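You operate a simulated robot arm through the tools that you are given. There is no shell and no other tool.

You are at the controls of a simulated robot arm. One attempt, no reset.

## Task
Clear the display, set the batch to 100 and run the yellow and blue notes through.
Fine: work at the side desk; the yellow lot goes in the grey tray, the blue lot stays in the stacker; leave the batch set, with FULL lit.

Only the result counts: the job must be done as asked and must still hold three seconds after the hand-in. Knocking over, shifting, dropping, spilling or breaking anything else fails it.

## Robot
A 6-joint arm with a two-finger gripper, fixed in place. Base frame: the origin is on the floor under the middle of its stand, x ahead of it, y to its left, z up; the work surface is at about z = 750. Lengths are in mm, angles in degrees, forces in N, time in s.
With the tool pointing down near the work surface it reaches from about 300 to 740 mm from the base axis. Its first joint turns from -166.0 to 166.0 degrees. Payload 1.57 kg.
The tool frame sits at the grasp point between the pads (the TCP): z along the fingers, y along the line on which they close. The tips reach 21 mm beyond it. The gripper opens to 70 mm; its body begins 50 mm behind the TCP.
Orientation is that of the tool frame in the base frame, as [roll, pitch, yaw] about the fixed x, y, z axes, in that order (R = Rz(yaw) Ry(pitch) Rx(roll)). With the fingers straight down and closing along the base's y, the tool's x points along the base's -x, its y along +y and its z along -z.

## Interface
- The arm moves only by the tool step_arm. Its argument "targets" is a list of rows, each a list of 6 numbers: the shift along the base's x, y, z in units of 40 mm (1.0 is 40 mm), then the turn, a rotation vector about the base's x, y, z in units of 4 degrees (1.0 is 4 degrees). In form: [[tx, ty, tz, ax, ay, az], ...]. A call has 1 to 20 rows; each row shifts and turns the commanded pose from where the row before left it. "fingers" is the gripper command, from -1 (shut) to 1 (fully open), values between in proportion, set as the call begins (left out, the last holds). A call with a number of a shift or a turn outside -1 to 1 is refused whole. Rows are played at 5 a second. More than 50 mm and 8.6 degrees between two rows, or a gripper value outside its range, and nothing of the call is played. Where a pose cannot be reached the arm comes as near as it can. A force on the tool above 40 N (or 10 N above the force at the start of the call, whichever is more), or a blocked arm, ends the call early, and 0.2 s more pass. Each finger travels about 155.5 mm/s and halts on what it meets, pressing with about 30 N; the grip force reading is that of the motor and also rises with nothing between the fingers. The clock runs only during rows and for 0.2 s after the last one: add rows that do not move to give the fingers time. It gives the time, the measured TCP pose, the force on the tool (base axes), the opening and the grip force at its end, in the units of the frame above (readings bear some noise), with the torque about the TCP (base axes, N m) and any sound that the robot's microphone picked up, and new pictures: "pictures" is both (left out), scene, wrist or none.
- Cameras (640 x 400 px; columns grow to the right, rows downward): "scene" is fixed at [398.7, 650.4, 1543.4]; the picture's right is [-1.00, 0.08, 0.00], its down [0.08, 0.91, -0.41] and it looks along [-0.03, -0.41, -0.91] (base axes); focal length 314 px, centre (320, 200). "wrist" rides on the gripper at [79, 4, -81] in the tool frame; the picture's right is [-0.05, 1.00, 0.00], its down [-0.67, -0.04, -0.74] and it looks along [-0.74, -0.04, 0.67] (tool axes); focal length 256 px, centre (320, 200). There is no depth. A picture from a camera that has moved, and an enlarged one, comes with that camera's place and axes in the base frame and with its lens.
- inspect(camera, box): a new picture of the part [left, top, right, bottom] of that camera's present view, enlarged. No time passes.
- job_done(): hands the job in; it is judged then, once.

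Nothing tells you positions but the pictures and the camera data. Unless the task says otherwise, let go and move clear before handing in.

The tools are called after "Request:" by a JSON object that holds its "fn" and its "kwargs". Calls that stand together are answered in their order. step_arm: Moves the arm, as the interface text tells. Its arguments: {"type":"object","properties":{"targets":{"type":"array","items":{"type":"array","items":{"type":"number"}}},"fingers":{"type":"number"},"pictures":{"type":"string","enum":["both","scene","wrist","none"]}},"required":["targets"]} The other tools are called the same way: inspect (camera, box) takes an enlarged picture of a part of a camera's view; job_done () hands the job in.

At the start:

```text
time: 0.0
tool_pos: [234.8, 360.5, 1136.7]
tcp_rot: [-179.9, 0.0, -180.0]
wrist_force: [0.1, 0.6, 0.3]
wrist_torque: [0.01, 0.0, -0.02]
grip_width: 70.2
gripper_force: 0.0
```

scene: 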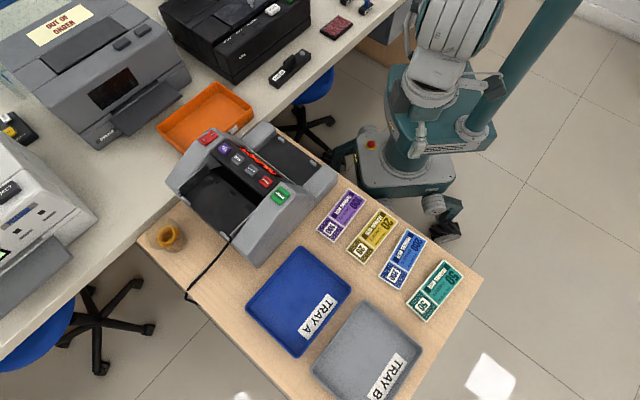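
wrist: 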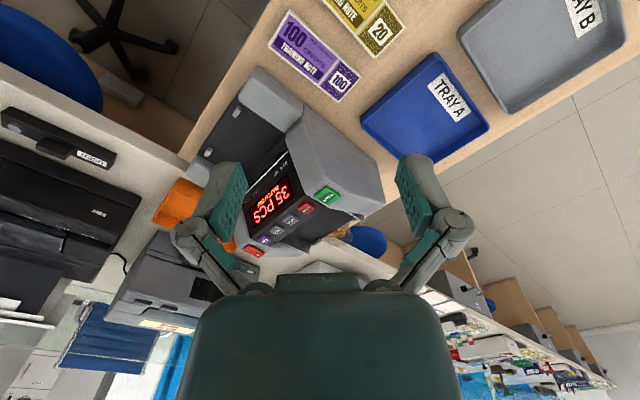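

I see a note counter on the side desk with four note bundles (purple 100, yellow 20, blue 200, green 50), blue tray A and grey tray B. I'll look closer at the counter's panel and the bundles first.

Request:
{"fn": "inspect", "kwargs": {"camera": "scene", "box": [160, 110, 340, 270]}}

Request:
{"fn": "inspect", "kwargs": {"camera": "scene", "box": [300, 170, 480, 330]}}

Request:
{"fn": "inspect", "kwargs": {"camera": "wrist", "box": [180, 60, 400, 270]}}

Request:
{"fn": "inspect", "kwargs": {"camera": "scene", "box": [220, 230, 440, 400]}}

```text
2.50 times, centred on (250, 190) of scene
camera zoom: at [398.7, 650.4, 1543.4], right [-1.0, 0.08, 0.0], down [0.08, 0.91, -0.41], along [-0.03, -0.41, -0.91], focal length 784 px, centre (495, 225)
```

zoom: 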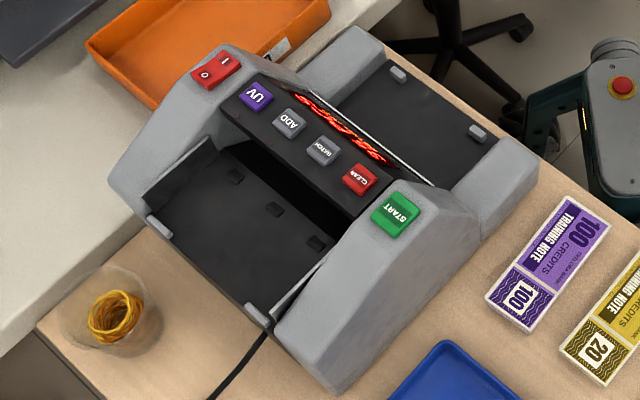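

```text
2.50 times, centred on (390, 250) of scene
camera zoom: at [398.7, 650.4, 1543.4], right [-1.0, 0.08, 0.0], down [0.08, 0.91, -0.41], along [-0.03, -0.41, -0.91], focal length 784 px, centre (145, 75)
```

zoom: 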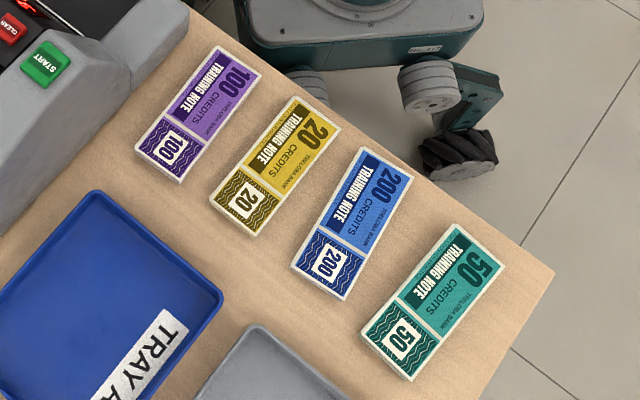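

```text
1.90 times, centred on (290, 165) of wrist
camera zoom: at [154.4, 366.2, 1218.2], right [0.05, 1.0, 0.0], down [0.67, -0.03, 0.74], along [0.74, -0.04, -0.67], focal length 488 px, centre (377, 267)
```

zoom: 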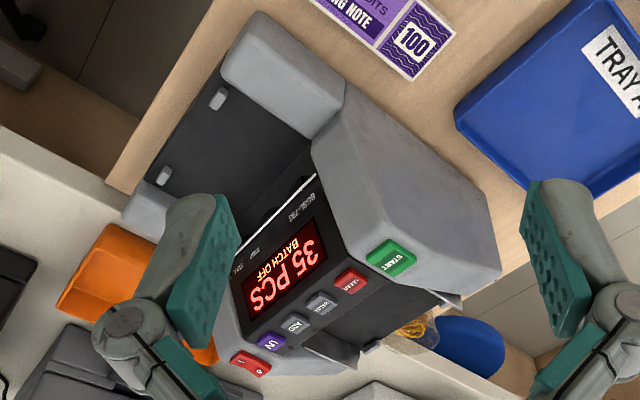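

```text
2.35 times, centred on (330, 315) of scene
camera zoom: at [398.7, 650.4, 1543.4], right [-1.0, 0.08, 0.0], down [0.08, 0.91, -0.41], along [-0.03, -0.41, -0.91], focal length 738 px, centre (296, -71)
```

zoom: 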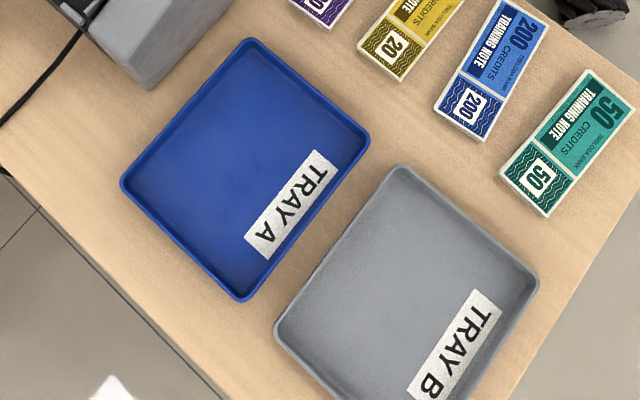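

The counter on the side desk shows "35 PCS / BATCH OFF", and it sits at about 45° to the base axes. I take START to be near (462, 359, 930) and the yellow bundle near (250, 410). Next I'll turn the wrist so its camera faces the counter from the operator's side.

Request:
{"fn": "step_arm", "kwargs": {"targets": [[0.148, -0.321, -0.037, 0, 0, 0.9375], [0.148, -0.321, -0.037, 0, 0, 0.9375], [0.148, -0.321, -0.037, 0, 0, 0.9375], [0.148, -0.321, -0.037, 0, 0, 0.9375], [0.148, -0.321, -0.037, 0, 0, 0.9375], [0.148, -0.321, -0.037, 0, 0, 0.9375], [0.148, -0.321, -0.037, 0, 0, 0.9375], [0.148, -0.321, -0.037, 0, 0, 0.9375], [0.148, -0.321, -0.037, 0, 0, 0.9375], [0.148, -0.321, -0.037, 0, 0, 0.9375], [0.148, -0.321, -0.037, 0, 0, 0.9375], [0.148, -0.321, -0.037, 0, 0, 0.9375]]}}

```text
time: 2.6
tool_pos: [305.5, 205.9, 1120.2]
tcp_rot: [-179.9, -0.1, -134.9]
wrist_force: [0.0, -0.2, -0.4]
wrist_torque: [0.0, 0.03, 0.0]
grip_width: 70.0
gripper_force: 0.0
camera wrist: at [245.3, 154.1, 1201.7], right [-0.67, 0.74, 0.0], down [0.5, 0.45, 0.74], along [0.55, 0.5, -0.67], focal length 256 px, centre (320, 200)
```

scene: 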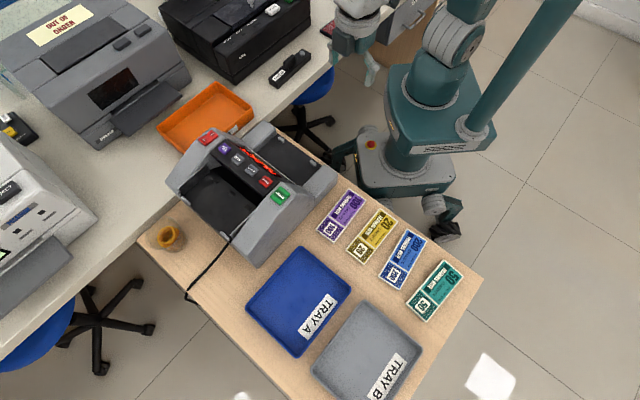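
wrist: 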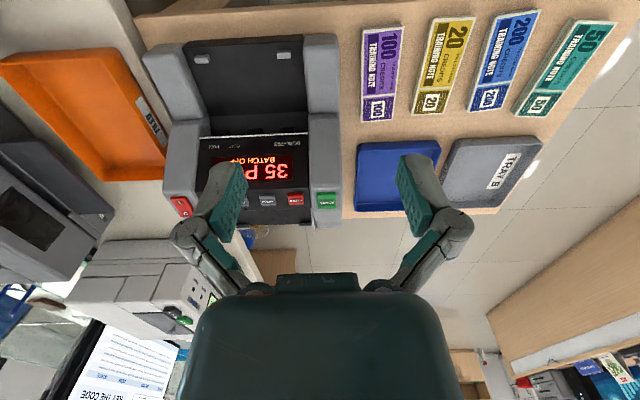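

The wrist camera now faces the counter upside-down, with the near bay at the top and the display below it. I'll enlarge this view to read the panel and the bays.

Request:
{"fn": "inspect", "kwargs": {"camera": "wrist", "box": [140, 20, 380, 240]}}

Request:
{"fn": "inspect", "kwargs": {"camera": "wrist", "box": [340, 0, 640, 230]}}

Request:
{"fn": "inspect", "kwargs": {"camera": "wrist", "box": [160, 120, 350, 240]}}

```text
1.82 times, centred on (260, 130) of wrist
camera zoom: at [245.3, 154.1, 1201.7], right [-0.67, 0.74, 0.0], down [0.5, 0.45, 0.74], along [0.55, 0.5, -0.67], focal length 465 px, centre (429, 327)
```

zoom: 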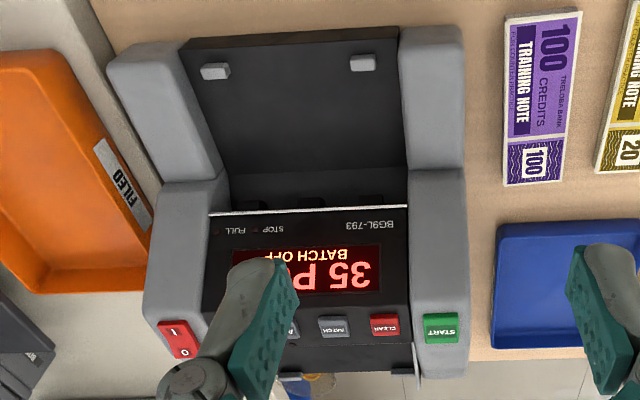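

```text
1.74 times, centred on (490, 115) of wrist
camera zoom: at [245.3, 154.1, 1201.7], right [-0.67, 0.74, 0.0], down [0.5, 0.45, 0.74], along [0.55, 0.5, -0.67], focal length 445 px, centre (24, 348)
```

zoom: 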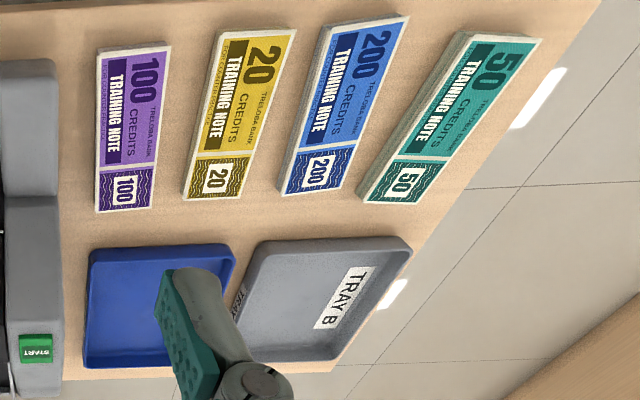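

```text
3.33 times, centred on (255, 180) of wrist
camera zoom: at [245.3, 154.1, 1201.7], right [-0.67, 0.74, 0.0], down [0.5, 0.45, 0.74], along [0.55, 0.5, -0.67], focal length 853 px, centre (537, 267)
```

zoom: 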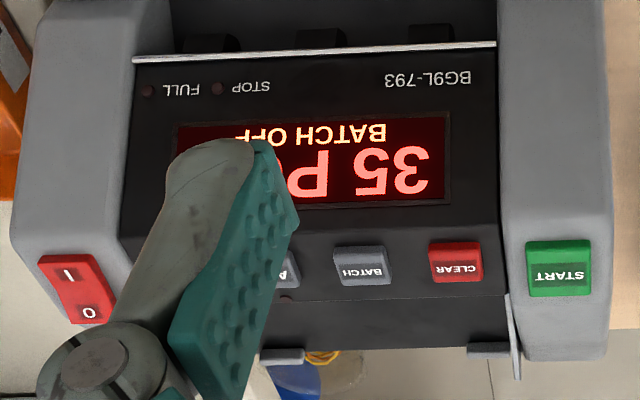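

The panel has FULL and STOP lamps, and the buttons run CLEAR, BATCH, ADD, UV, with the power rocker at the far end and START on the cheek. I'll zoom the scene view on both bays to tell the hopper from the stacker.

Request:
{"fn": "inspect", "kwargs": {"camera": "scene", "box": [165, 150, 265, 250]}}

Request:
{"fn": "inspect", "kwargs": {"camera": "scene", "box": [240, 115, 340, 205]}}

Request:
{"fn": "inspect", "kwargs": {"camera": "scene", "box": [190, 120, 310, 210]}}

```text
4.00 times, centred on (215, 200) of scene
camera zoom: at [398.7, 650.4, 1543.4], right [-1.0, 0.08, 0.0], down [0.08, 0.91, -0.41], along [-0.03, -0.41, -0.91], focal length 1254 px, centre (740, 200)
```

zoom: 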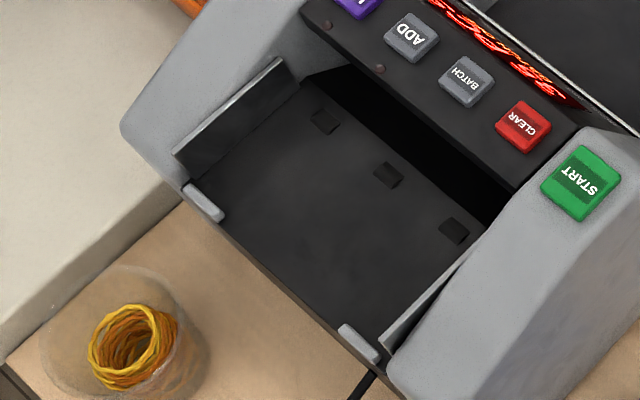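

```text
4.44 times, centred on (290, 160) of scene
camera zoom: at [398.7, 650.4, 1543.4], right [-1.0, 0.08, 0.0], down [0.08, 0.91, -0.41], along [-0.03, -0.41, -0.91], focal length 1394 px, centre (453, 378)
```

zoom: 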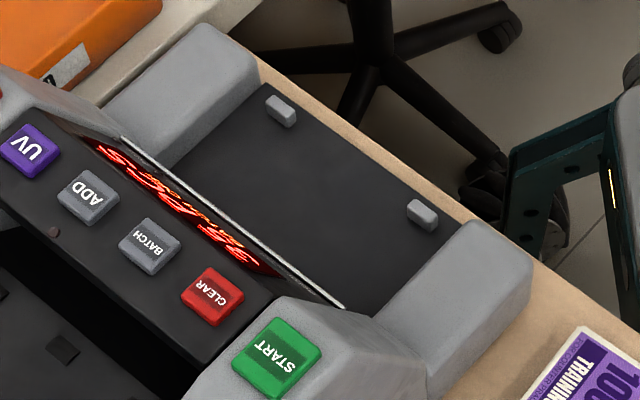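

```text
4.44 times, centred on (250, 165) of scene
camera zoom: at [398.7, 650.4, 1543.4], right [-1.0, 0.08, 0.0], down [0.08, 0.91, -0.41], along [-0.03, -0.41, -0.91], focal length 1394 px, centre (631, 356)
```

zoom: 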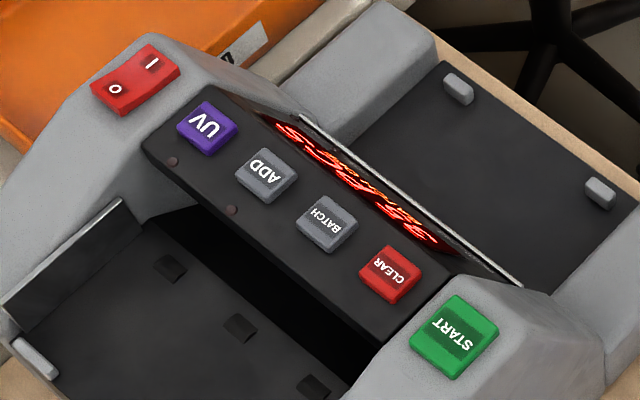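

The rear bay, with its rollers and side guides, is the hopper, and the front bay with stop pegs is the stacker. I take CLEAR to be near (491, 321, 931) and BATCH near (523, 290, 931). Next I'll close the fingers and hover over CLEAR.

Request:
{"fn": "step_arm", "kwargs": {"targets": [[0.581, 0.361, -0.3, 0, 0, 0], [0.581, 0.361, -0.3, 0, 0, 0], [0.581, 0.361, -0.3, 0, 0, 0], [0.581, 0.361, -0.3, 0, 0, 0], [0.581, 0.361, -0.3, 0, 0, 0], [0.581, 0.361, -0.3, 0, 0, 0], [0.581, 0.361, -0.3, 0, 0, 0], [0.581, 0.361, -0.3, 0, 0, 0], [0, 0, 0, 0, 0, 0]], "fingers": -1}}

```text
time: 4.6
tool_pos: [491.8, 318.8, 1023.1]
tcp_rot: [179.9, -0.2, -135.0]
wrist_force: [-0.3, -0.4, 0.3]
wrist_torque: [0.03, 0.01, 0.01]
grip_width: 0.0
gripper_force: 28.0
camera wrist: at [431.9, 267.9, 1104.8], right [-0.67, 0.74, 0.0], down [0.5, 0.45, 0.74], along [0.55, 0.5, -0.67], focal length 256 px, centre (320, 200)
```

scene: 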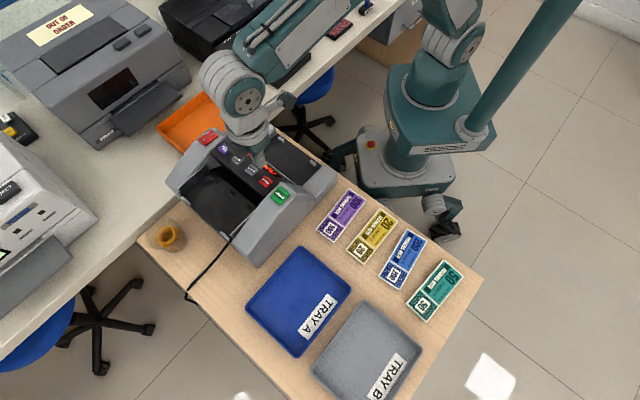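
wrist: 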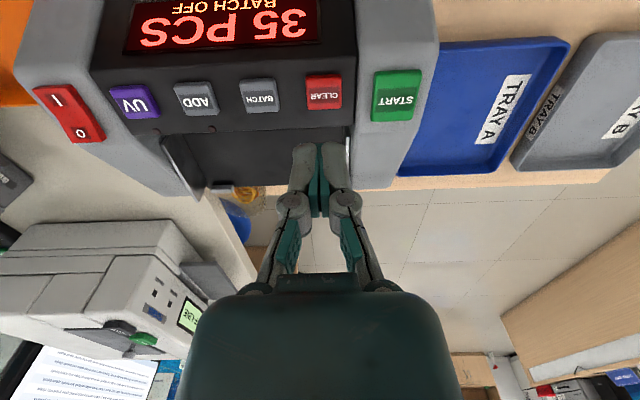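

The fingertips hang just beyond the button row, and from this view CLEAR works out to about (490, 324). I'll check the fingertip shape before pressing.

Request:
{"fn": "inspect", "kwargs": {"camera": "wrist", "box": [220, 50, 440, 220]}}

Request:
{"fn": "inspect", "kwargs": {"camera": "scene", "box": [190, 100, 310, 210]}}

```text
2.35 times, centred on (330, 135) of wrist
camera zoom: at [431.9, 267.9, 1104.8], right [-0.67, 0.74, 0.0], down [0.5, 0.45, 0.74], along [0.55, 0.5, -0.67], focal length 602 px, centre (296, 353)
```

zoom: 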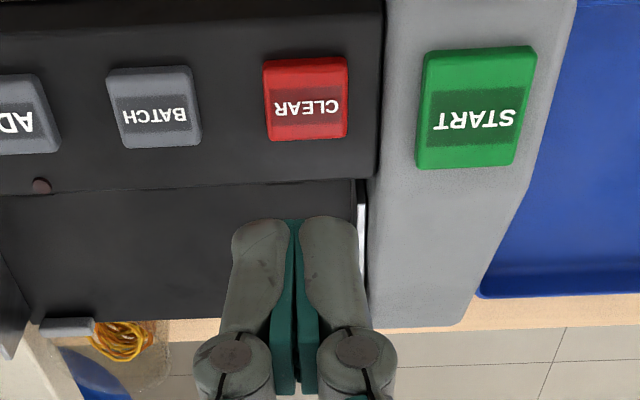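

```text
3.64 times, centred on (250, 155) of scene
camera zoom: at [398.7, 650.4, 1543.4], right [-1.0, 0.08, 0.0], down [0.08, 0.91, -0.41], along [-0.03, -0.41, -0.91], focal length 1140 px, centre (574, 364)
```

zoom: 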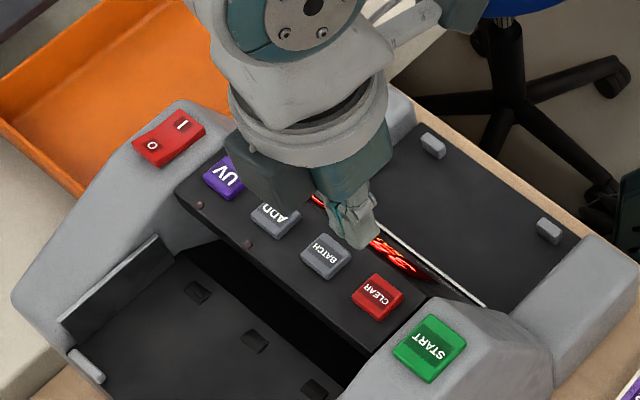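

Tips are about 25 mm wide and the buttons about 45 mm apart, so a straight press down is safe. I'll line up on CLEAR and descend to just above it.

Request:
{"fn": "step_arm", "kwargs": {"targets": [[-0.02, 0.07, -0.4, 0, 0, 0], [-0.02, 0.06, -0.4, 0, 0, 0], [0, 0, -0.3, 0, 0, 0], [0, 0, -0.2, 0, 0, 0], [0, 0, 0, 0, 0, 0]]}}

```text
time: 5.8
tool_pos: [489.2, 325.1, 968.9]
tcp_rot: [-180.0, -0.1, -135.0]
wrist_force: [-0.5, -0.4, -0.3]
wrist_torque: [0.01, 0.0, 0.0]
grip_width: 0.0
gripper_force: 28.4
camera wrist: at [429.6, 274.3, 1052.3], right [-0.67, 0.74, 0.0], down [0.5, 0.45, 0.74], along [0.55, 0.5, -0.67], focal length 256 px, centre (320, 200)
```

scene: 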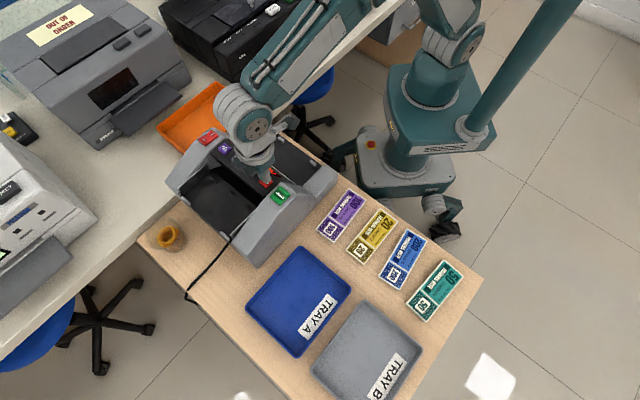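
wrist: 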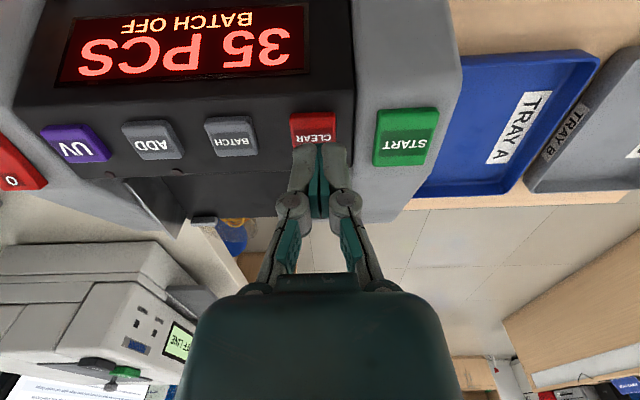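

Fingers are aligned on CLEAR, with the tips about 15 mm above it. I'll descend in small steps and watch force and sound.

Request:
{"fn": "step_arm", "kwargs": {"targets": [[0, 0, -0.06, 0, 0, 0], [0, 0, -0.06, 0, 0, 0], [0, 0, -0.06, 0, 0, 0], [0, 0, -0.05, 0, 0, 0], [0, 0, -0.05, 0, 0, 0], [0, 0, 0, 0, 0, 0]], "pictures": "wrist"}}

```text
time: 7.2
tool_pos: [489.6, 327.0, 959.6]
tcp_rot: [180.0, -0.1, -135.0]
wrist_force: [-1.0, 0.4, 0.0]
wrist_torque: [0.02, 0.06, 0.02]
grip_width: 0.2
gripper_force: 28.2
camera wrist: at [429.9, 274.9, 1040.7], right [-0.67, 0.74, 0.0], down [0.5, 0.45, 0.74], along [0.55, 0.5, -0.67], focal length 256 px, centre (320, 200)
```

wrist: 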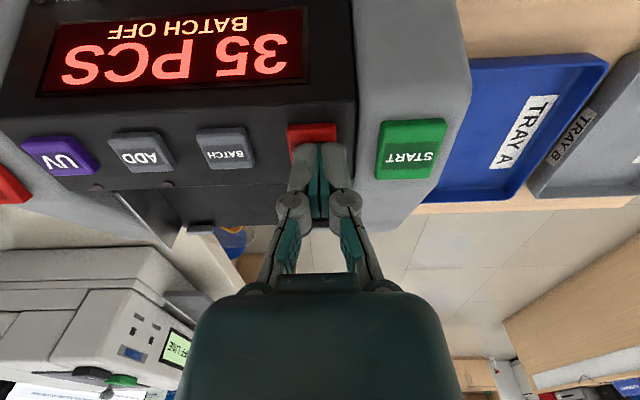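

No contact yet, with the tips at about z = 938. I'll keep descending finely.

Request:
{"fn": "step_arm", "kwargs": {"targets": [[0, 0, -0.04, 0, 0, 0], [0, 0, -0.04, 0, 0, 0], [0, 0, -0.04, 0, 0, 0], [0, 0, -0.03, 0, 0, 0], [0, 0, 0, 0, 0, 0]], "pictures": "wrist"}}

```text
time: 8.4
tool_pos: [490.0, 327.1, 952.3]
tcp_rot: [180.0, -0.1, -135.0]
wrist_force: [0.0, -1.0, 2.5]
wrist_torque: [0.0, 0.02, -0.03]
grip_width: 6.1
gripper_force: 28.1
heard: click
camera wrist: at [429.4, 274.7, 1035.3], right [-0.67, 0.74, 0.0], down [0.5, 0.45, 0.74], along [0.55, 0.5, -0.67], focal length 256 px, centre (320, 200)
```

wrist: 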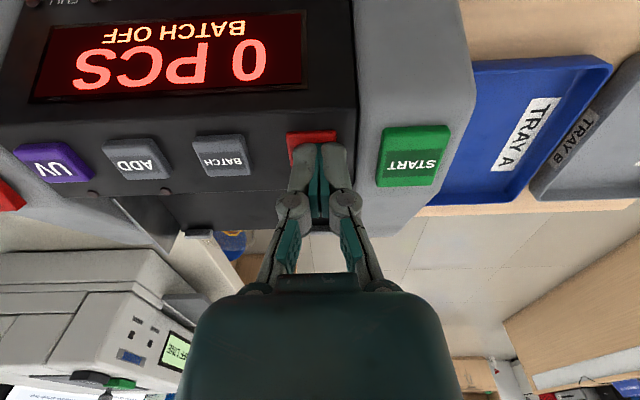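

A click was heard and the display now reads "0 PCS", so CLEAR worked. Next I'll lift, shift over to BATCH at about (523, 292) and come down just above it.

Request:
{"fn": "step_arm", "kwargs": {"targets": [[0, 0, 0.3, 0, 0, 0], [0, 0, 0.3, 0, 0, 0], [0.41, -0.42, 0, 0, 0, 0], [0.41, -0.42, 0, 0, 0, 0], [0, 0, -0.2, 0, 0, 0], [0, 0, -0.15, 0, 0, 0], [0, 0, 0, 0, 0, 0]], "pictures": "wrist"}}

```text
time: 10.0
tool_pos: [523.7, 293.4, 963.1]
tcp_rot: [180.0, -0.2, -134.9]
wrist_force: [0.2, -0.1, -0.2]
wrist_torque: [0.04, 0.01, -0.02]
grip_width: 0.0
gripper_force: 29.0
camera wrist: at [463.7, 241.3, 1045.0], right [-0.67, 0.74, 0.0], down [0.5, 0.45, 0.74], along [0.55, 0.5, -0.67], focal length 256 px, centre (320, 200)
```

wrist: 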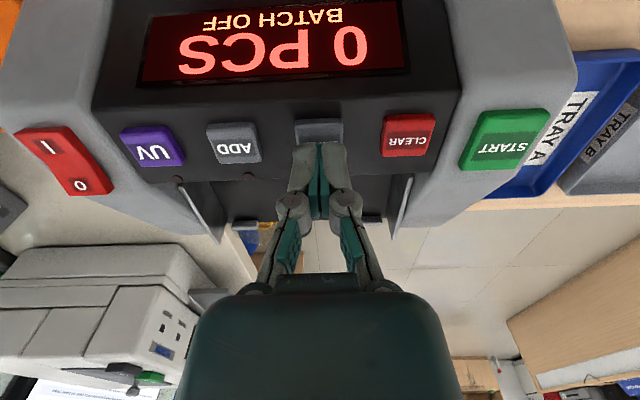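

Fingers are over BATCH. I'll press once, lift a little, and read the display.

Request:
{"fn": "step_arm", "kwargs": {"targets": [[0, 0, -0.1, 0, 0, 0], [0, 0, -0.06, 0, 0, 0], [0, 0, -0.04, 0, 0, 0], [0, 0, -0.04, 0, 0, 0], [0, 0, -0.03, 0, 0, 0], [0, 0, 0, 0, 0, 0], [0, 0, 0.15, 0, 0, 0], [0, 0, 0.12, 0, 0, 0], [0, 0, 0, 0, 0, 0]], "pictures": "wrist"}}

```text
time: 12.0
tool_pos: [522.0, 293.5, 961.7]
tcp_rot: [179.8, -0.1, -135.0]
wrist_force: [-0.8, 1.3, 0.4]
wrist_torque: [-0.02, 0.0, -0.01]
grip_width: 0.0
gripper_force: 28.8
heard: click
camera wrist: at [462.9, 241.3, 1044.6], right [-0.67, 0.74, 0.0], down [0.5, 0.45, 0.74], along [0.55, 0.5, -0.67], focal length 256 px, centre (320, 200)
```

wrist: 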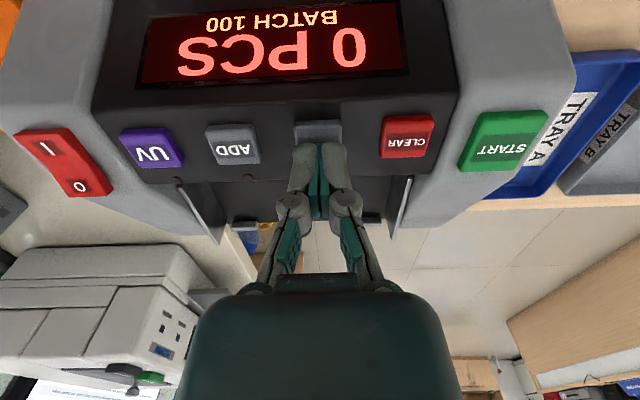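

Request:
{"fn": "inspect", "kwargs": {"camera": "wrist", "box": [120, 0, 460, 100]}}

Request:
{"fn": "inspect", "kwargs": {"camera": "scene", "box": [150, 100, 350, 280]}}

```text
1.88 times, centred on (290, 50) of wrist
camera zoom: at [462.9, 241.3, 1044.6], right [-0.67, 0.74, 0.0], down [0.5, 0.45, 0.74], along [0.55, 0.5, -0.67], focal length 482 px, centre (376, 482)
```

zoom: 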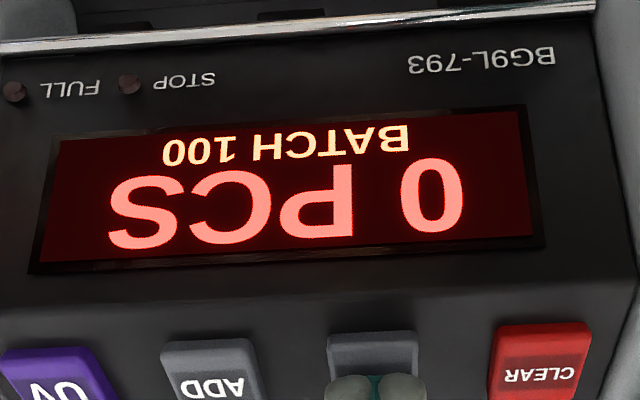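

```text
2.22 times, centred on (250, 190) of scene
camera zoom: at [398.7, 650.4, 1543.4], right [-1.0, 0.08, 0.0], down [0.08, 0.91, -0.41], along [-0.03, -0.41, -0.91], focal length 697 px, centre (476, 222)
```

zoom: 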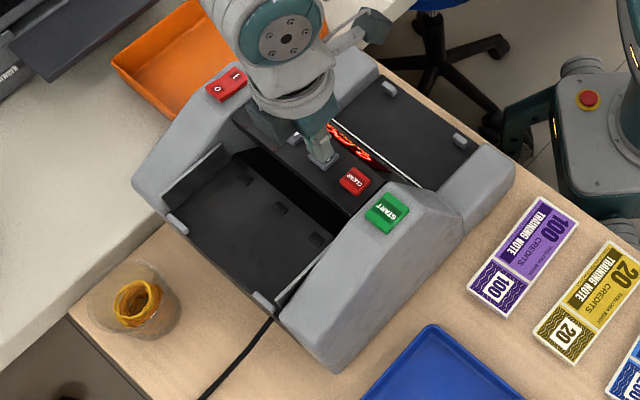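

The display now reads "0 PCS / BATCH 100", with FULL and STOP dark. Next I'll raise the arm and fly over to the yellow bundle to measure it up close.

Request:
{"fn": "step_arm", "kwargs": {"targets": [[0, 0, 0.8, 0, 0, 0], [0, 0, 0.8, 0, 0, 0], [-0.87, 0.207, 0, 0, 0, 0], [-0.87, 0.207, 0, 0, 0, 0], [-0.87, 0.207, 0, 0, 0, 0], [-0.87, 0.207, 0, 0, 0, 0], [-0.87, 0.207, 0, 0, 0, 0], [-0.87, 0.207, 0, 0, 0, 0], [-0.87, 0.207, 0, 0, 0, 0], [-0.87, 0.207, 0, 0, 0, 0], [-0.87, 0.207, 0, 0, 0, 0], [0, 0, -0.6, 0, 0, 0], [0, 0, -0.6, 0, 0, 0], [0, 0, 0, 0, 0, 0]], "fingers": 1}}

```text
time: 15.0
tool_pos: [209.9, 368.6, 979.3]
tcp_rot: [-180.0, -0.1, -135.0]
wrist_force: [0.4, 0.4, -0.9]
wrist_torque: [0.02, -0.03, -0.03]
grip_width: 69.9
gripper_force: 0.0
camera wrist: at [149.7, 316.5, 1062.0], right [-0.67, 0.74, 0.0], down [0.5, 0.45, 0.74], along [0.55, 0.5, -0.67], focal length 256 px, centre (320, 200)
```

scene: 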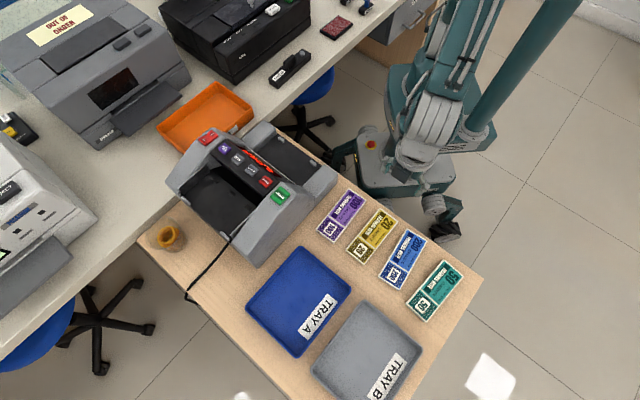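
wrist: 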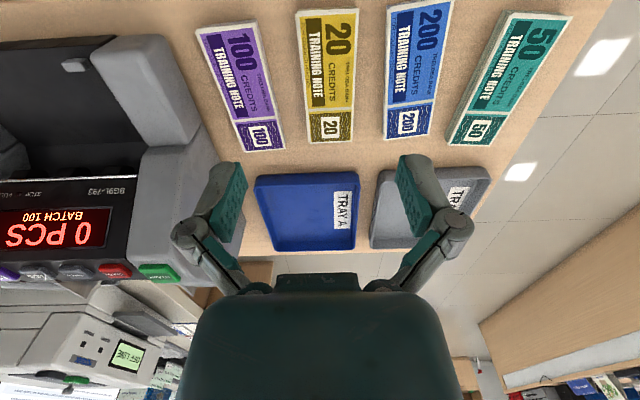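

Request:
{"fn": "inspect", "kwargs": {"camera": "wrist", "box": [270, 0, 470, 150]}}

Request:
{"fn": "inspect", "kwargs": {"camera": "wrist", "box": [180, 0, 420, 160]}}

```text
2.67 times, centred on (370, 75) of wrist
camera zoom: at [149.7, 316.5, 1062.0], right [-0.67, 0.74, 0.0], down [0.5, 0.45, 0.74], along [0.55, 0.5, -0.67], focal length 683 px, centre (187, 533)
```

zoom: 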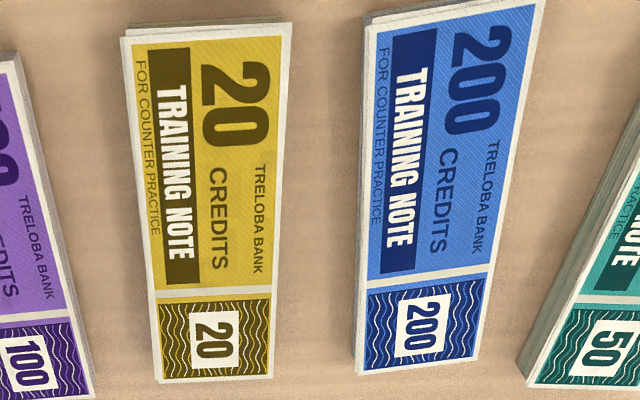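

```text
2.50 times, centred on (300, 80) of wrist
camera zoom: at [149.7, 316.5, 1062.0], right [-0.67, 0.74, 0.0], down [0.5, 0.45, 0.74], along [0.55, 0.5, -0.67], focal length 640 px, centre (370, 500)
```

zoom: 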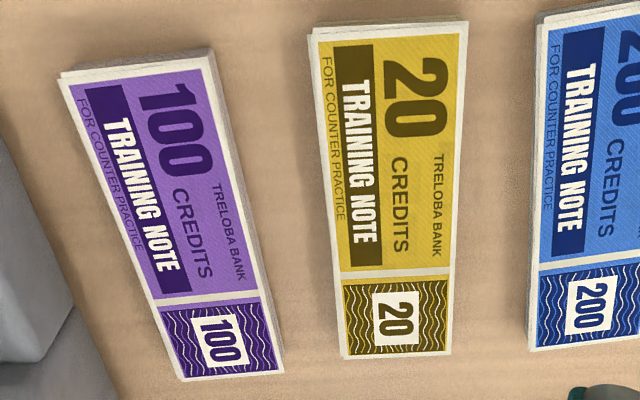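

From the wrist view I put the yellow bundle's centre near (242, 414), about 60 mm wide and 147 mm long, lying at about 44°. I'll hover lower over its centre to refine the alignment.

Request:
{"fn": "step_arm", "kwargs": {"targets": [[0.2, 0.28, -0.6, 0, 0, 0], [0.2, 0.28, -0.6, 0, 0, 0], [0.2, 0.28, -0.6, 0, 0, 0], [0.2, 0.29, -0.6, 0, 0, 0], [0, 0, 0, 0, 0, 0]]}}

```text
time: 16.2
tool_pos: [243.9, 411.6, 881.6]
tcp_rot: [179.9, 0.0, -135.0]
wrist_force: [0.0, 1.2, -0.5]
wrist_torque: [-0.02, -0.01, 0.01]
grip_width: 70.1
gripper_force: 0.0
camera wrist: at [183.5, 359.9, 964.0], right [-0.67, 0.74, 0.0], down [0.5, 0.45, 0.74], along [0.55, 0.5, -0.67], focal length 256 px, centre (320, 200)
```

scene: 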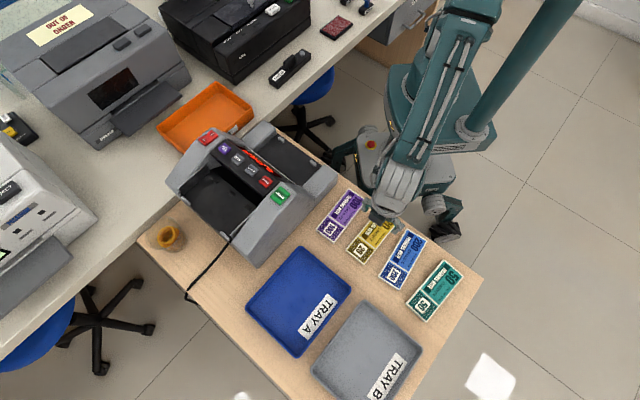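
wrist: 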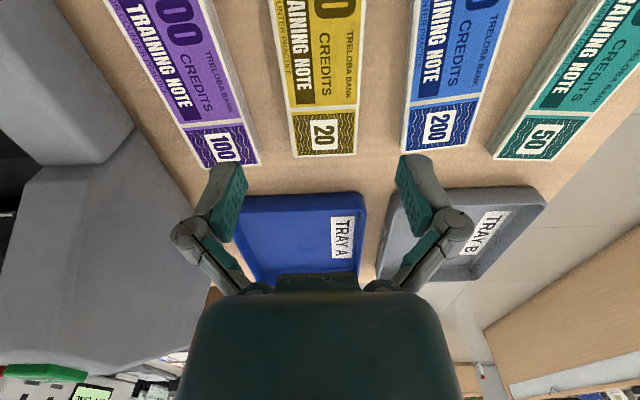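

Request:
{"fn": "inspect", "kwargs": {"camera": "wrist", "box": [240, 0, 400, 170]}}

```text
2.35 times, centred on (320, 85) of wrist
camera zoom: at [183.5, 359.9, 964.0], right [-0.67, 0.74, 0.0], down [0.5, 0.45, 0.74], along [0.55, 0.5, -0.67], focal length 602 px, centre (320, 471)
```

zoom: 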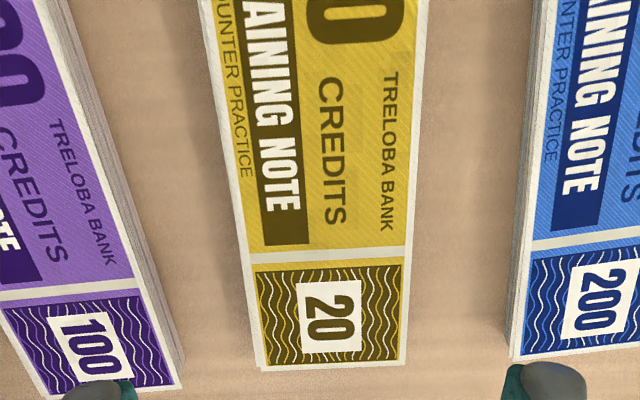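

The tool yaw matches the bundle. I'm about 3 mm off its midline, so I'll shift (-2.5, +2.5) and lower to bring the tips just above the bundle top.

Request:
{"fn": "step_arm", "kwargs": {"targets": [[-0.06, 0.06, -0.5, 0, 0, 0], [0, 0, -0.5, 0, 0, 0], [0, 0, -0.5, 0, 0, 0], [0, 0, -0.5, 0, 0, 0], [0, 0, 0, 0, 0, 0]]}}

```text
time: 17.4
tool_pos: [240.0, 415.0, 802.4]
tcp_rot: [-180.0, 0.0, -134.9]
wrist_force: [-0.5, 0.1, -0.2]
wrist_torque: [0.03, 0.0, -0.02]
grip_width: 70.2
gripper_force: 0.1
camera wrist: at [178.9, 363.6, 884.2], right [-0.67, 0.74, 0.0], down [0.5, 0.45, 0.74], along [0.55, 0.5, -0.67], focal length 256 px, centre (320, 200)
```

scene: 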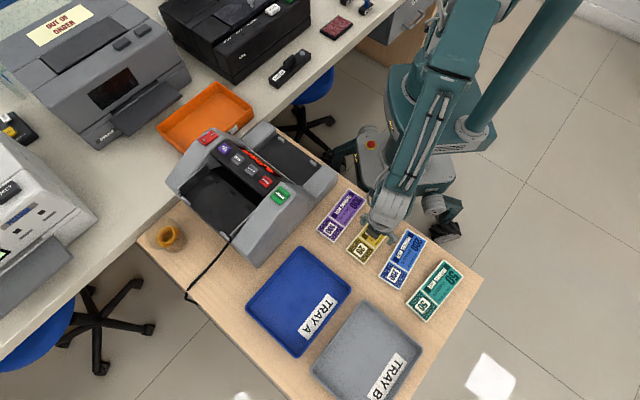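
wrist: 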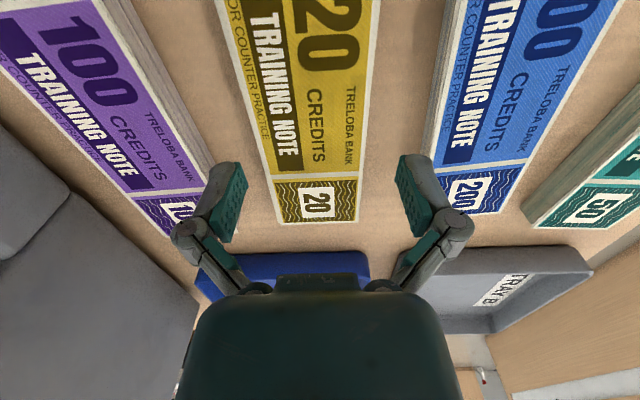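

The fingers now straddle the yellow bundle, with the tips about 10 mm above its top. I'll zoom in to check the lateral centring.

Request:
{"fn": "inspect", "kwargs": {"camera": "wrist", "box": [190, 60, 450, 240]}}

```text
2.22 times, centred on (320, 150) of wrist
camera zoom: at [178.9, 363.6, 884.2], right [-0.67, 0.74, 0.0], down [0.5, 0.45, 0.74], along [0.55, 0.5, -0.67], focal length 569 px, centre (320, 311)
```

zoom: 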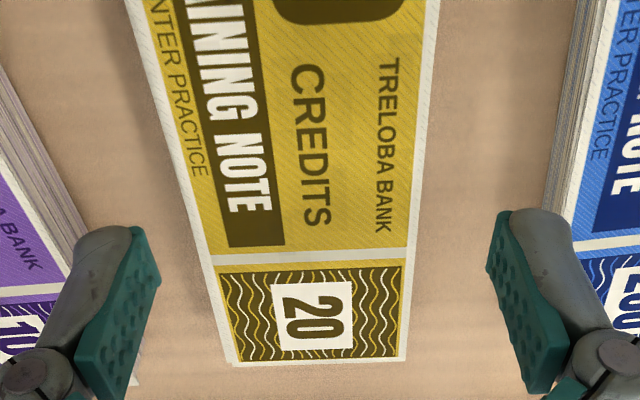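

The bundle midline lies about 4.8 mm to the left of the finger midline, so I'll shift (+3.4, -3.4) and lower 16 mm.

Request:
{"fn": "step_arm", "kwargs": {"targets": [[0.085, -0.085, 0, 0, 0, 0], [0, 0, 0, 0, 0, 0], [0, 0, -0.2, 0, 0, 0], [0, 0, -0.2, 0, 0, 0], [0, 0, 0, 0, 0, 0]], "pictures": "wrist"}}

Request:
{"fn": "inspect", "kwargs": {"camera": "wrist", "box": [190, 60, 450, 240]}}

```text
time: 18.6
tool_pos: [241.4, 410.3, 787.0]
tcp_rot: [-180.0, -0.1, -135.1]
wrist_force: [-0.3, -0.1, 0.5]
wrist_torque: [-0.01, 0.02, 0.01]
grip_width: 69.9
gripper_force: 0.1
camera wrist: at [181.7, 359.2, 869.5], right [-0.67, 0.74, 0.0], down [0.5, 0.45, 0.74], along [0.55, 0.5, -0.67], focal length 256 px, centre (320, 200)
```

wrist: 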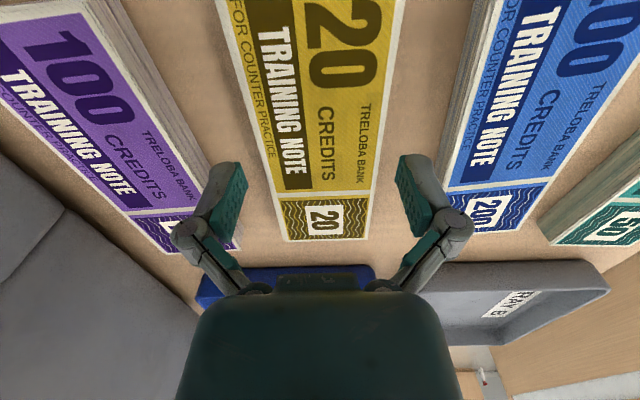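

```text
2.22 times, centred on (320, 150) of wrist
camera zoom: at [181.7, 359.2, 869.5], right [-0.67, 0.74, 0.0], down [0.5, 0.45, 0.74], along [0.55, 0.5, -0.67], focal length 569 px, centre (320, 311)
```

zoom: 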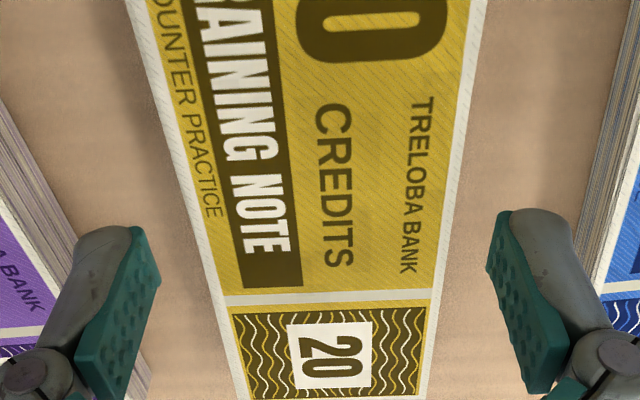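

The bundle is now centred between the pads. I'll lower the last 11 mm so the tips sit just above the desk, keeping an eye on force.

Request:
{"fn": "step_arm", "kwargs": {"targets": [[0, 0, -0.1, 0, 0, 0], [0, 0, -0.075, 0, 0, 0], [0, 0, -0.05, 0, 0, 0], [0, 0, -0.05, 0, 0, 0], [0, 0, 0, 0, 0, 0]], "pictures": "wrist"}}

Request:
{"fn": "inspect", "kwargs": {"camera": "wrist", "box": [190, 60, 450, 240]}}

```text
time: 19.8
tool_pos: [242.3, 412.9, 775.7]
tcp_rot: [-180.0, -0.1, -135.0]
wrist_force: [-0.8, -0.1, 0.2]
wrist_torque: [0.0, 0.01, 0.05]
grip_width: 70.2
gripper_force: 0.1
camera wrist: at [182.8, 359.6, 858.8], right [-0.67, 0.74, 0.0], down [0.5, 0.45, 0.74], along [0.55, 0.5, -0.67], focal length 256 px, centre (320, 200)
```

wrist: 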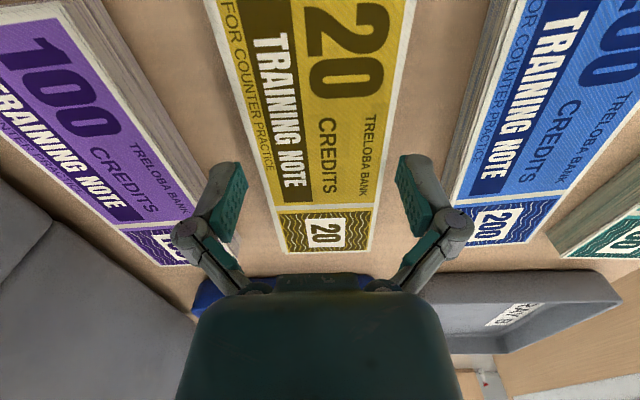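

```text
2.22 times, centred on (320, 150) of wrist
camera zoom: at [182.8, 359.6, 858.8], right [-0.67, 0.74, 0.0], down [0.5, 0.45, 0.74], along [0.55, 0.5, -0.67], focal length 569 px, centre (320, 311)
```

zoom: 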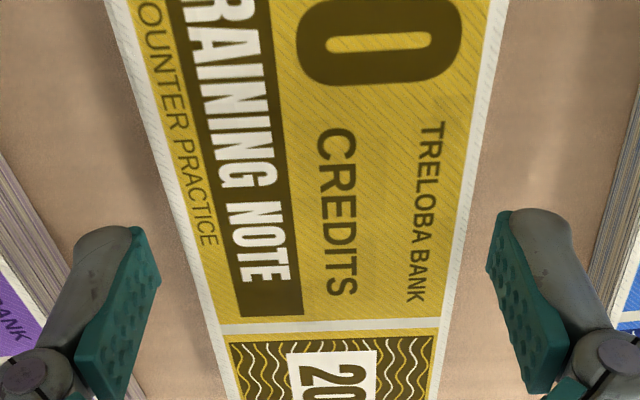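

Tips are just above the desk on either side of the bundle with no contact force. I'll close the gripper now.

Request:
{"fn": "step_arm", "kwargs": {"targets": [[0, 0, 0, 0, 0, 0], [0, 0, 0, 0, 0, 0], [0, 0, 0, 0, 0, 0]], "fingers": -1}}

```text
time: 20.2
tool_pos: [248.1, 411.0, 788.3]
tcp_rot: [179.6, 1.2, -135.1]
wrist_force: [13.8, -12.1, 59.8]
wrist_torque: [-0.7, -0.17, 0.15]
grip_width: 9.8
gripper_force: 23.7
stopped in row 1: the force on the tool passed its limit at 48 N (the readings are from after the stop); the commanded pose is now the measured one
camera wrist: at [186.7, 357.5, 868.0], right [-0.67, 0.74, 0.01], down [0.49, 0.43, 0.76], along [0.56, 0.51, -0.65], focal length 256 px, centre (320, 200)
```

scene: 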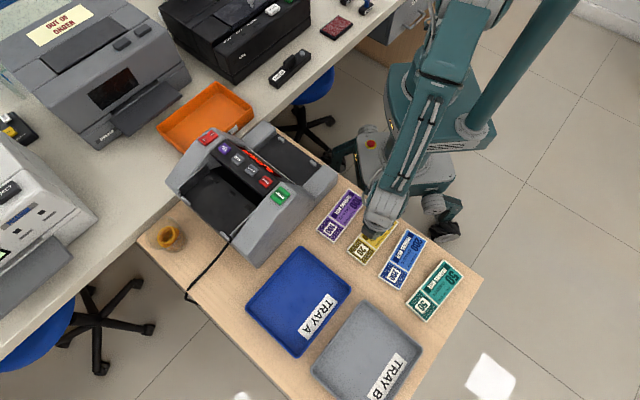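
wrist: 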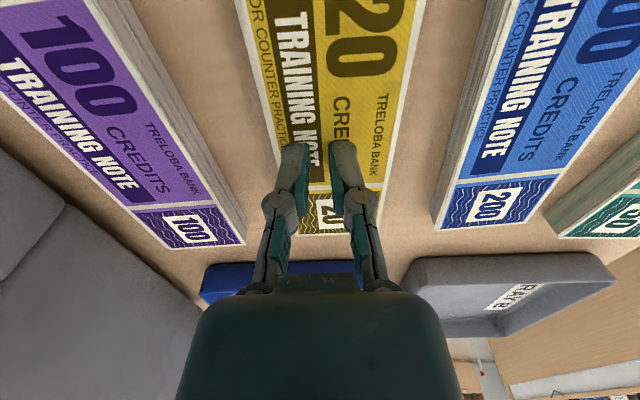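

The open tips sit higher than the closed ones because the fingers swing in an arc, so they slid over the top of the bundle and pressed on it at about z = 767. I'll lift straight off and re-measure.

Request:
{"fn": "step_arm", "kwargs": {"targets": [[0, 0, 0.3, 0, 0, 0], [0, 0, 0.4, 0, 0, 0], [0, 0, 0.4, 0, 0, 0], [0, 0, 0, 0, 0, 0]]}}

```text
time: 21.2
tool_pos: [244.0, 413.4, 824.2]
tcp_rot: [180.0, 0.2, -134.9]
wrist_force: [-0.6, 0.0, -0.1]
wrist_torque: [-0.01, 0.02, -0.03]
grip_width: 0.2
gripper_force: 28.7
camera wrist: at [183.6, 361.7, 906.1], right [-0.67, 0.74, 0.0], down [0.49, 0.44, 0.75], along [0.56, 0.5, -0.66], focal length 256 px, centre (320, 200)
```

scene: 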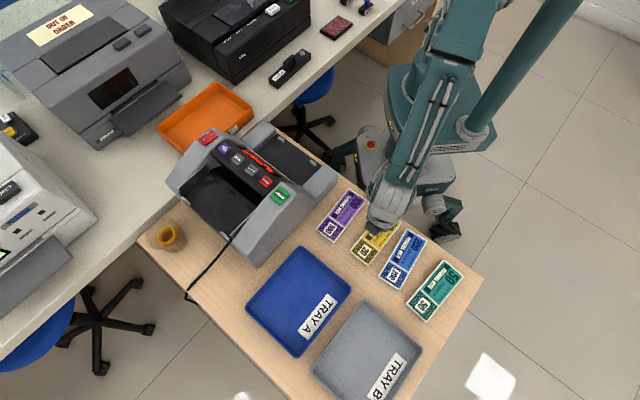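
wrist: 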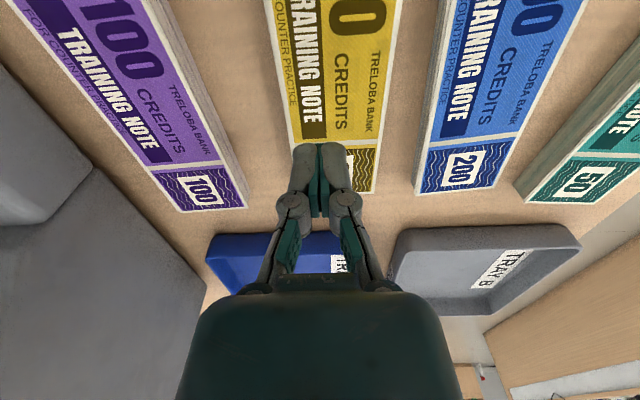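

The bundle still lies flat where it was. I'll reopen the fingers, drop to about z = 795, and check the alignment again.

Request:
{"fn": "step_arm", "kwargs": {"targets": [[0, 0, 0, 0, 0, 0], [0, 0, 0, 0, 0, 0], [0, 0, -0.35, 0, 0, 0], [0, 0, -0.35, 0, 0, 0], [0, 0, 0, 0, 0, 0]], "fingers": 1, "pictures": "wrist"}}

Request:
{"fn": "inspect", "kwargs": {"camera": "wrist", "box": [190, 60, 450, 240]}}

```text
time: 22.4
tool_pos: [244.7, 411.3, 796.4]
tcp_rot: [179.8, 0.4, -134.9]
wrist_force: [-0.5, 0.1, 0.1]
wrist_torque: [0.0, 0.02, 0.0]
grip_width: 70.1
gripper_force: 0.0
camera wrist: at [184.1, 358.5, 878.8], right [-0.67, 0.74, 0.0], down [0.49, 0.44, 0.75], along [0.56, 0.5, -0.66], focal length 256 px, centre (320, 200)
```

wrist: 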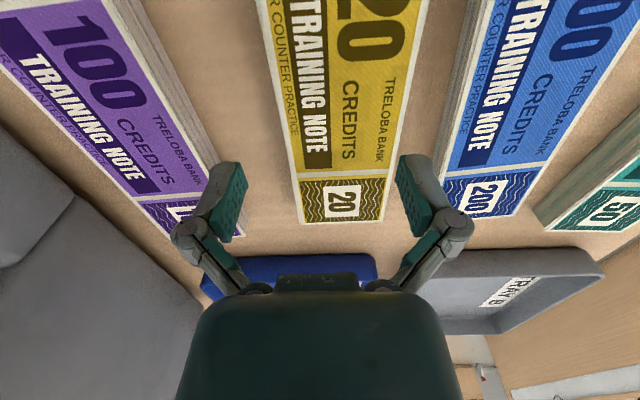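

```text
2.22 times, centred on (320, 150) of wrist
camera zoom: at [184.1, 358.5, 878.8], right [-0.67, 0.74, 0.0], down [0.49, 0.44, 0.75], along [0.56, 0.5, -0.66], focal length 569 px, centre (320, 311)
```

zoom: 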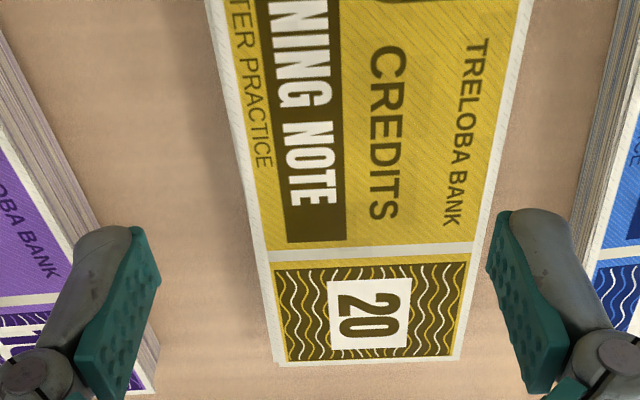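

The squeeze nudged the bundle about 8 mm sideways, but it is still parallel to the tool. I'll shift (-12.7, +2.7), remove the small tilt, and recheck.

Request:
{"fn": "step_arm", "kwargs": {"targets": [[-0.16, 0.034, 0, -0.035, 0.035, 0], [-0.16, 0.034, 0, -0.035, 0.035, 0], [0, 0, 0, 0, 0, 0]], "pictures": "wrist"}}

Request:
{"fn": "inspect", "kwargs": {"camera": "wrist", "box": [190, 60, 450, 240]}}

```text
time: 23.2
tool_pos: [231.0, 415.0, 796.0]
tcp_rot: [179.8, 0.0, -135.0]
wrist_force: [0.0, 0.0, 0.5]
wrist_torque: [0.01, -0.01, 0.0]
grip_width: 70.0
gripper_force: 0.0
camera wrist: at [171.3, 362.9, 878.3], right [-0.67, 0.74, 0.0], down [0.5, 0.45, 0.74], along [0.55, 0.5, -0.67], focal length 256 px, centre (320, 200)
```

wrist: 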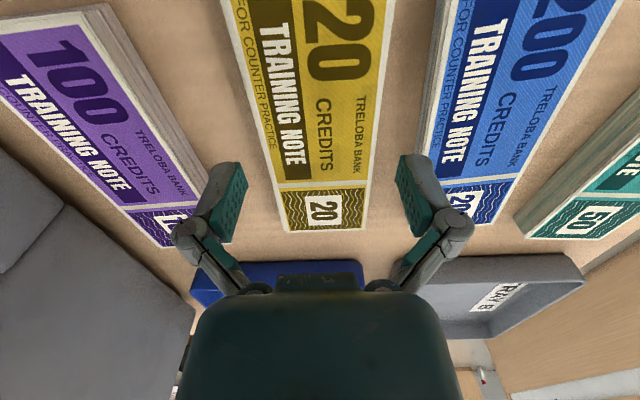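

```text
2.22 times, centred on (320, 150) of wrist
camera zoom: at [171.3, 362.9, 878.3], right [-0.67, 0.74, 0.0], down [0.5, 0.45, 0.74], along [0.55, 0.5, -0.67], focal length 569 px, centre (320, 311)
```

zoom: 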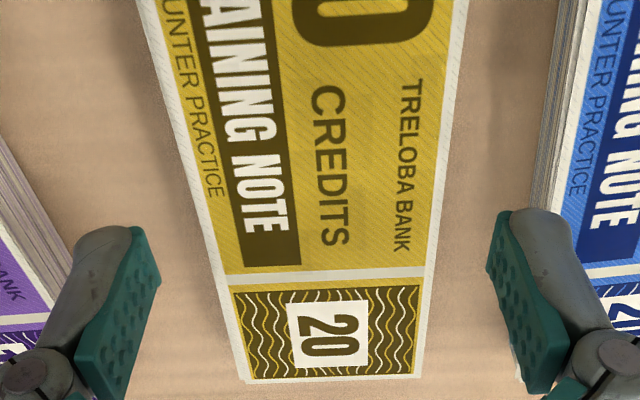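

The bundle is centred within 1 mm, and the finger has about 9 mm of clearance to the blue bundle. I'll descend to TCP z = 766, which puts the open tips around 756.

Request:
{"fn": "step_arm", "kwargs": {"targets": [[0.015, -0.015, -0.25, 0, 0, 0], [0, 0, -0.2, 0, 0, 0], [0, 0, -0.15, 0, 0, 0], [0, 0, -0.075, 0, 0, 0], [0, 0, -0.05, 0, 0, 0], [0, 0, 0, 0, 0, 0]], "pictures": "wrist"}}

Request:
{"fn": "inspect", "kwargs": {"camera": "wrist", "box": [190, 60, 450, 240]}}

```text
time: 24.6
tool_pos: [232.8, 414.9, 768.1]
tcp_rot: [179.8, 0.0, -135.1]
wrist_force: [1.2, 0.0, -0.6]
wrist_torque: [0.01, 0.02, 0.01]
grip_width: 70.3
gripper_force: 0.0
camera wrist: at [172.4, 362.3, 849.7], right [-0.67, 0.74, 0.0], down [0.5, 0.44, 0.74], along [0.55, 0.5, -0.67], focal length 256 px, centre (320, 200)
```

wrist: 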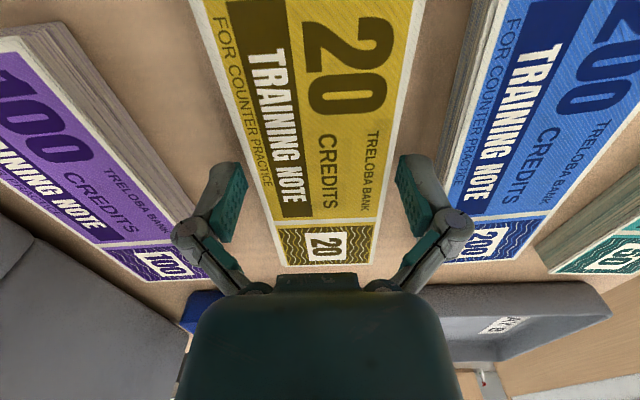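

```text
2.22 times, centred on (320, 150) of wrist
camera zoom: at [172.4, 362.3, 849.7], right [-0.67, 0.74, 0.0], down [0.5, 0.44, 0.74], along [0.55, 0.5, -0.67], focal length 569 px, centre (320, 311)
```

zoom: 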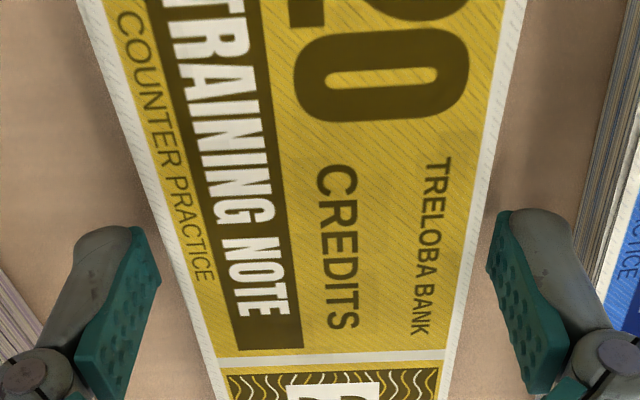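

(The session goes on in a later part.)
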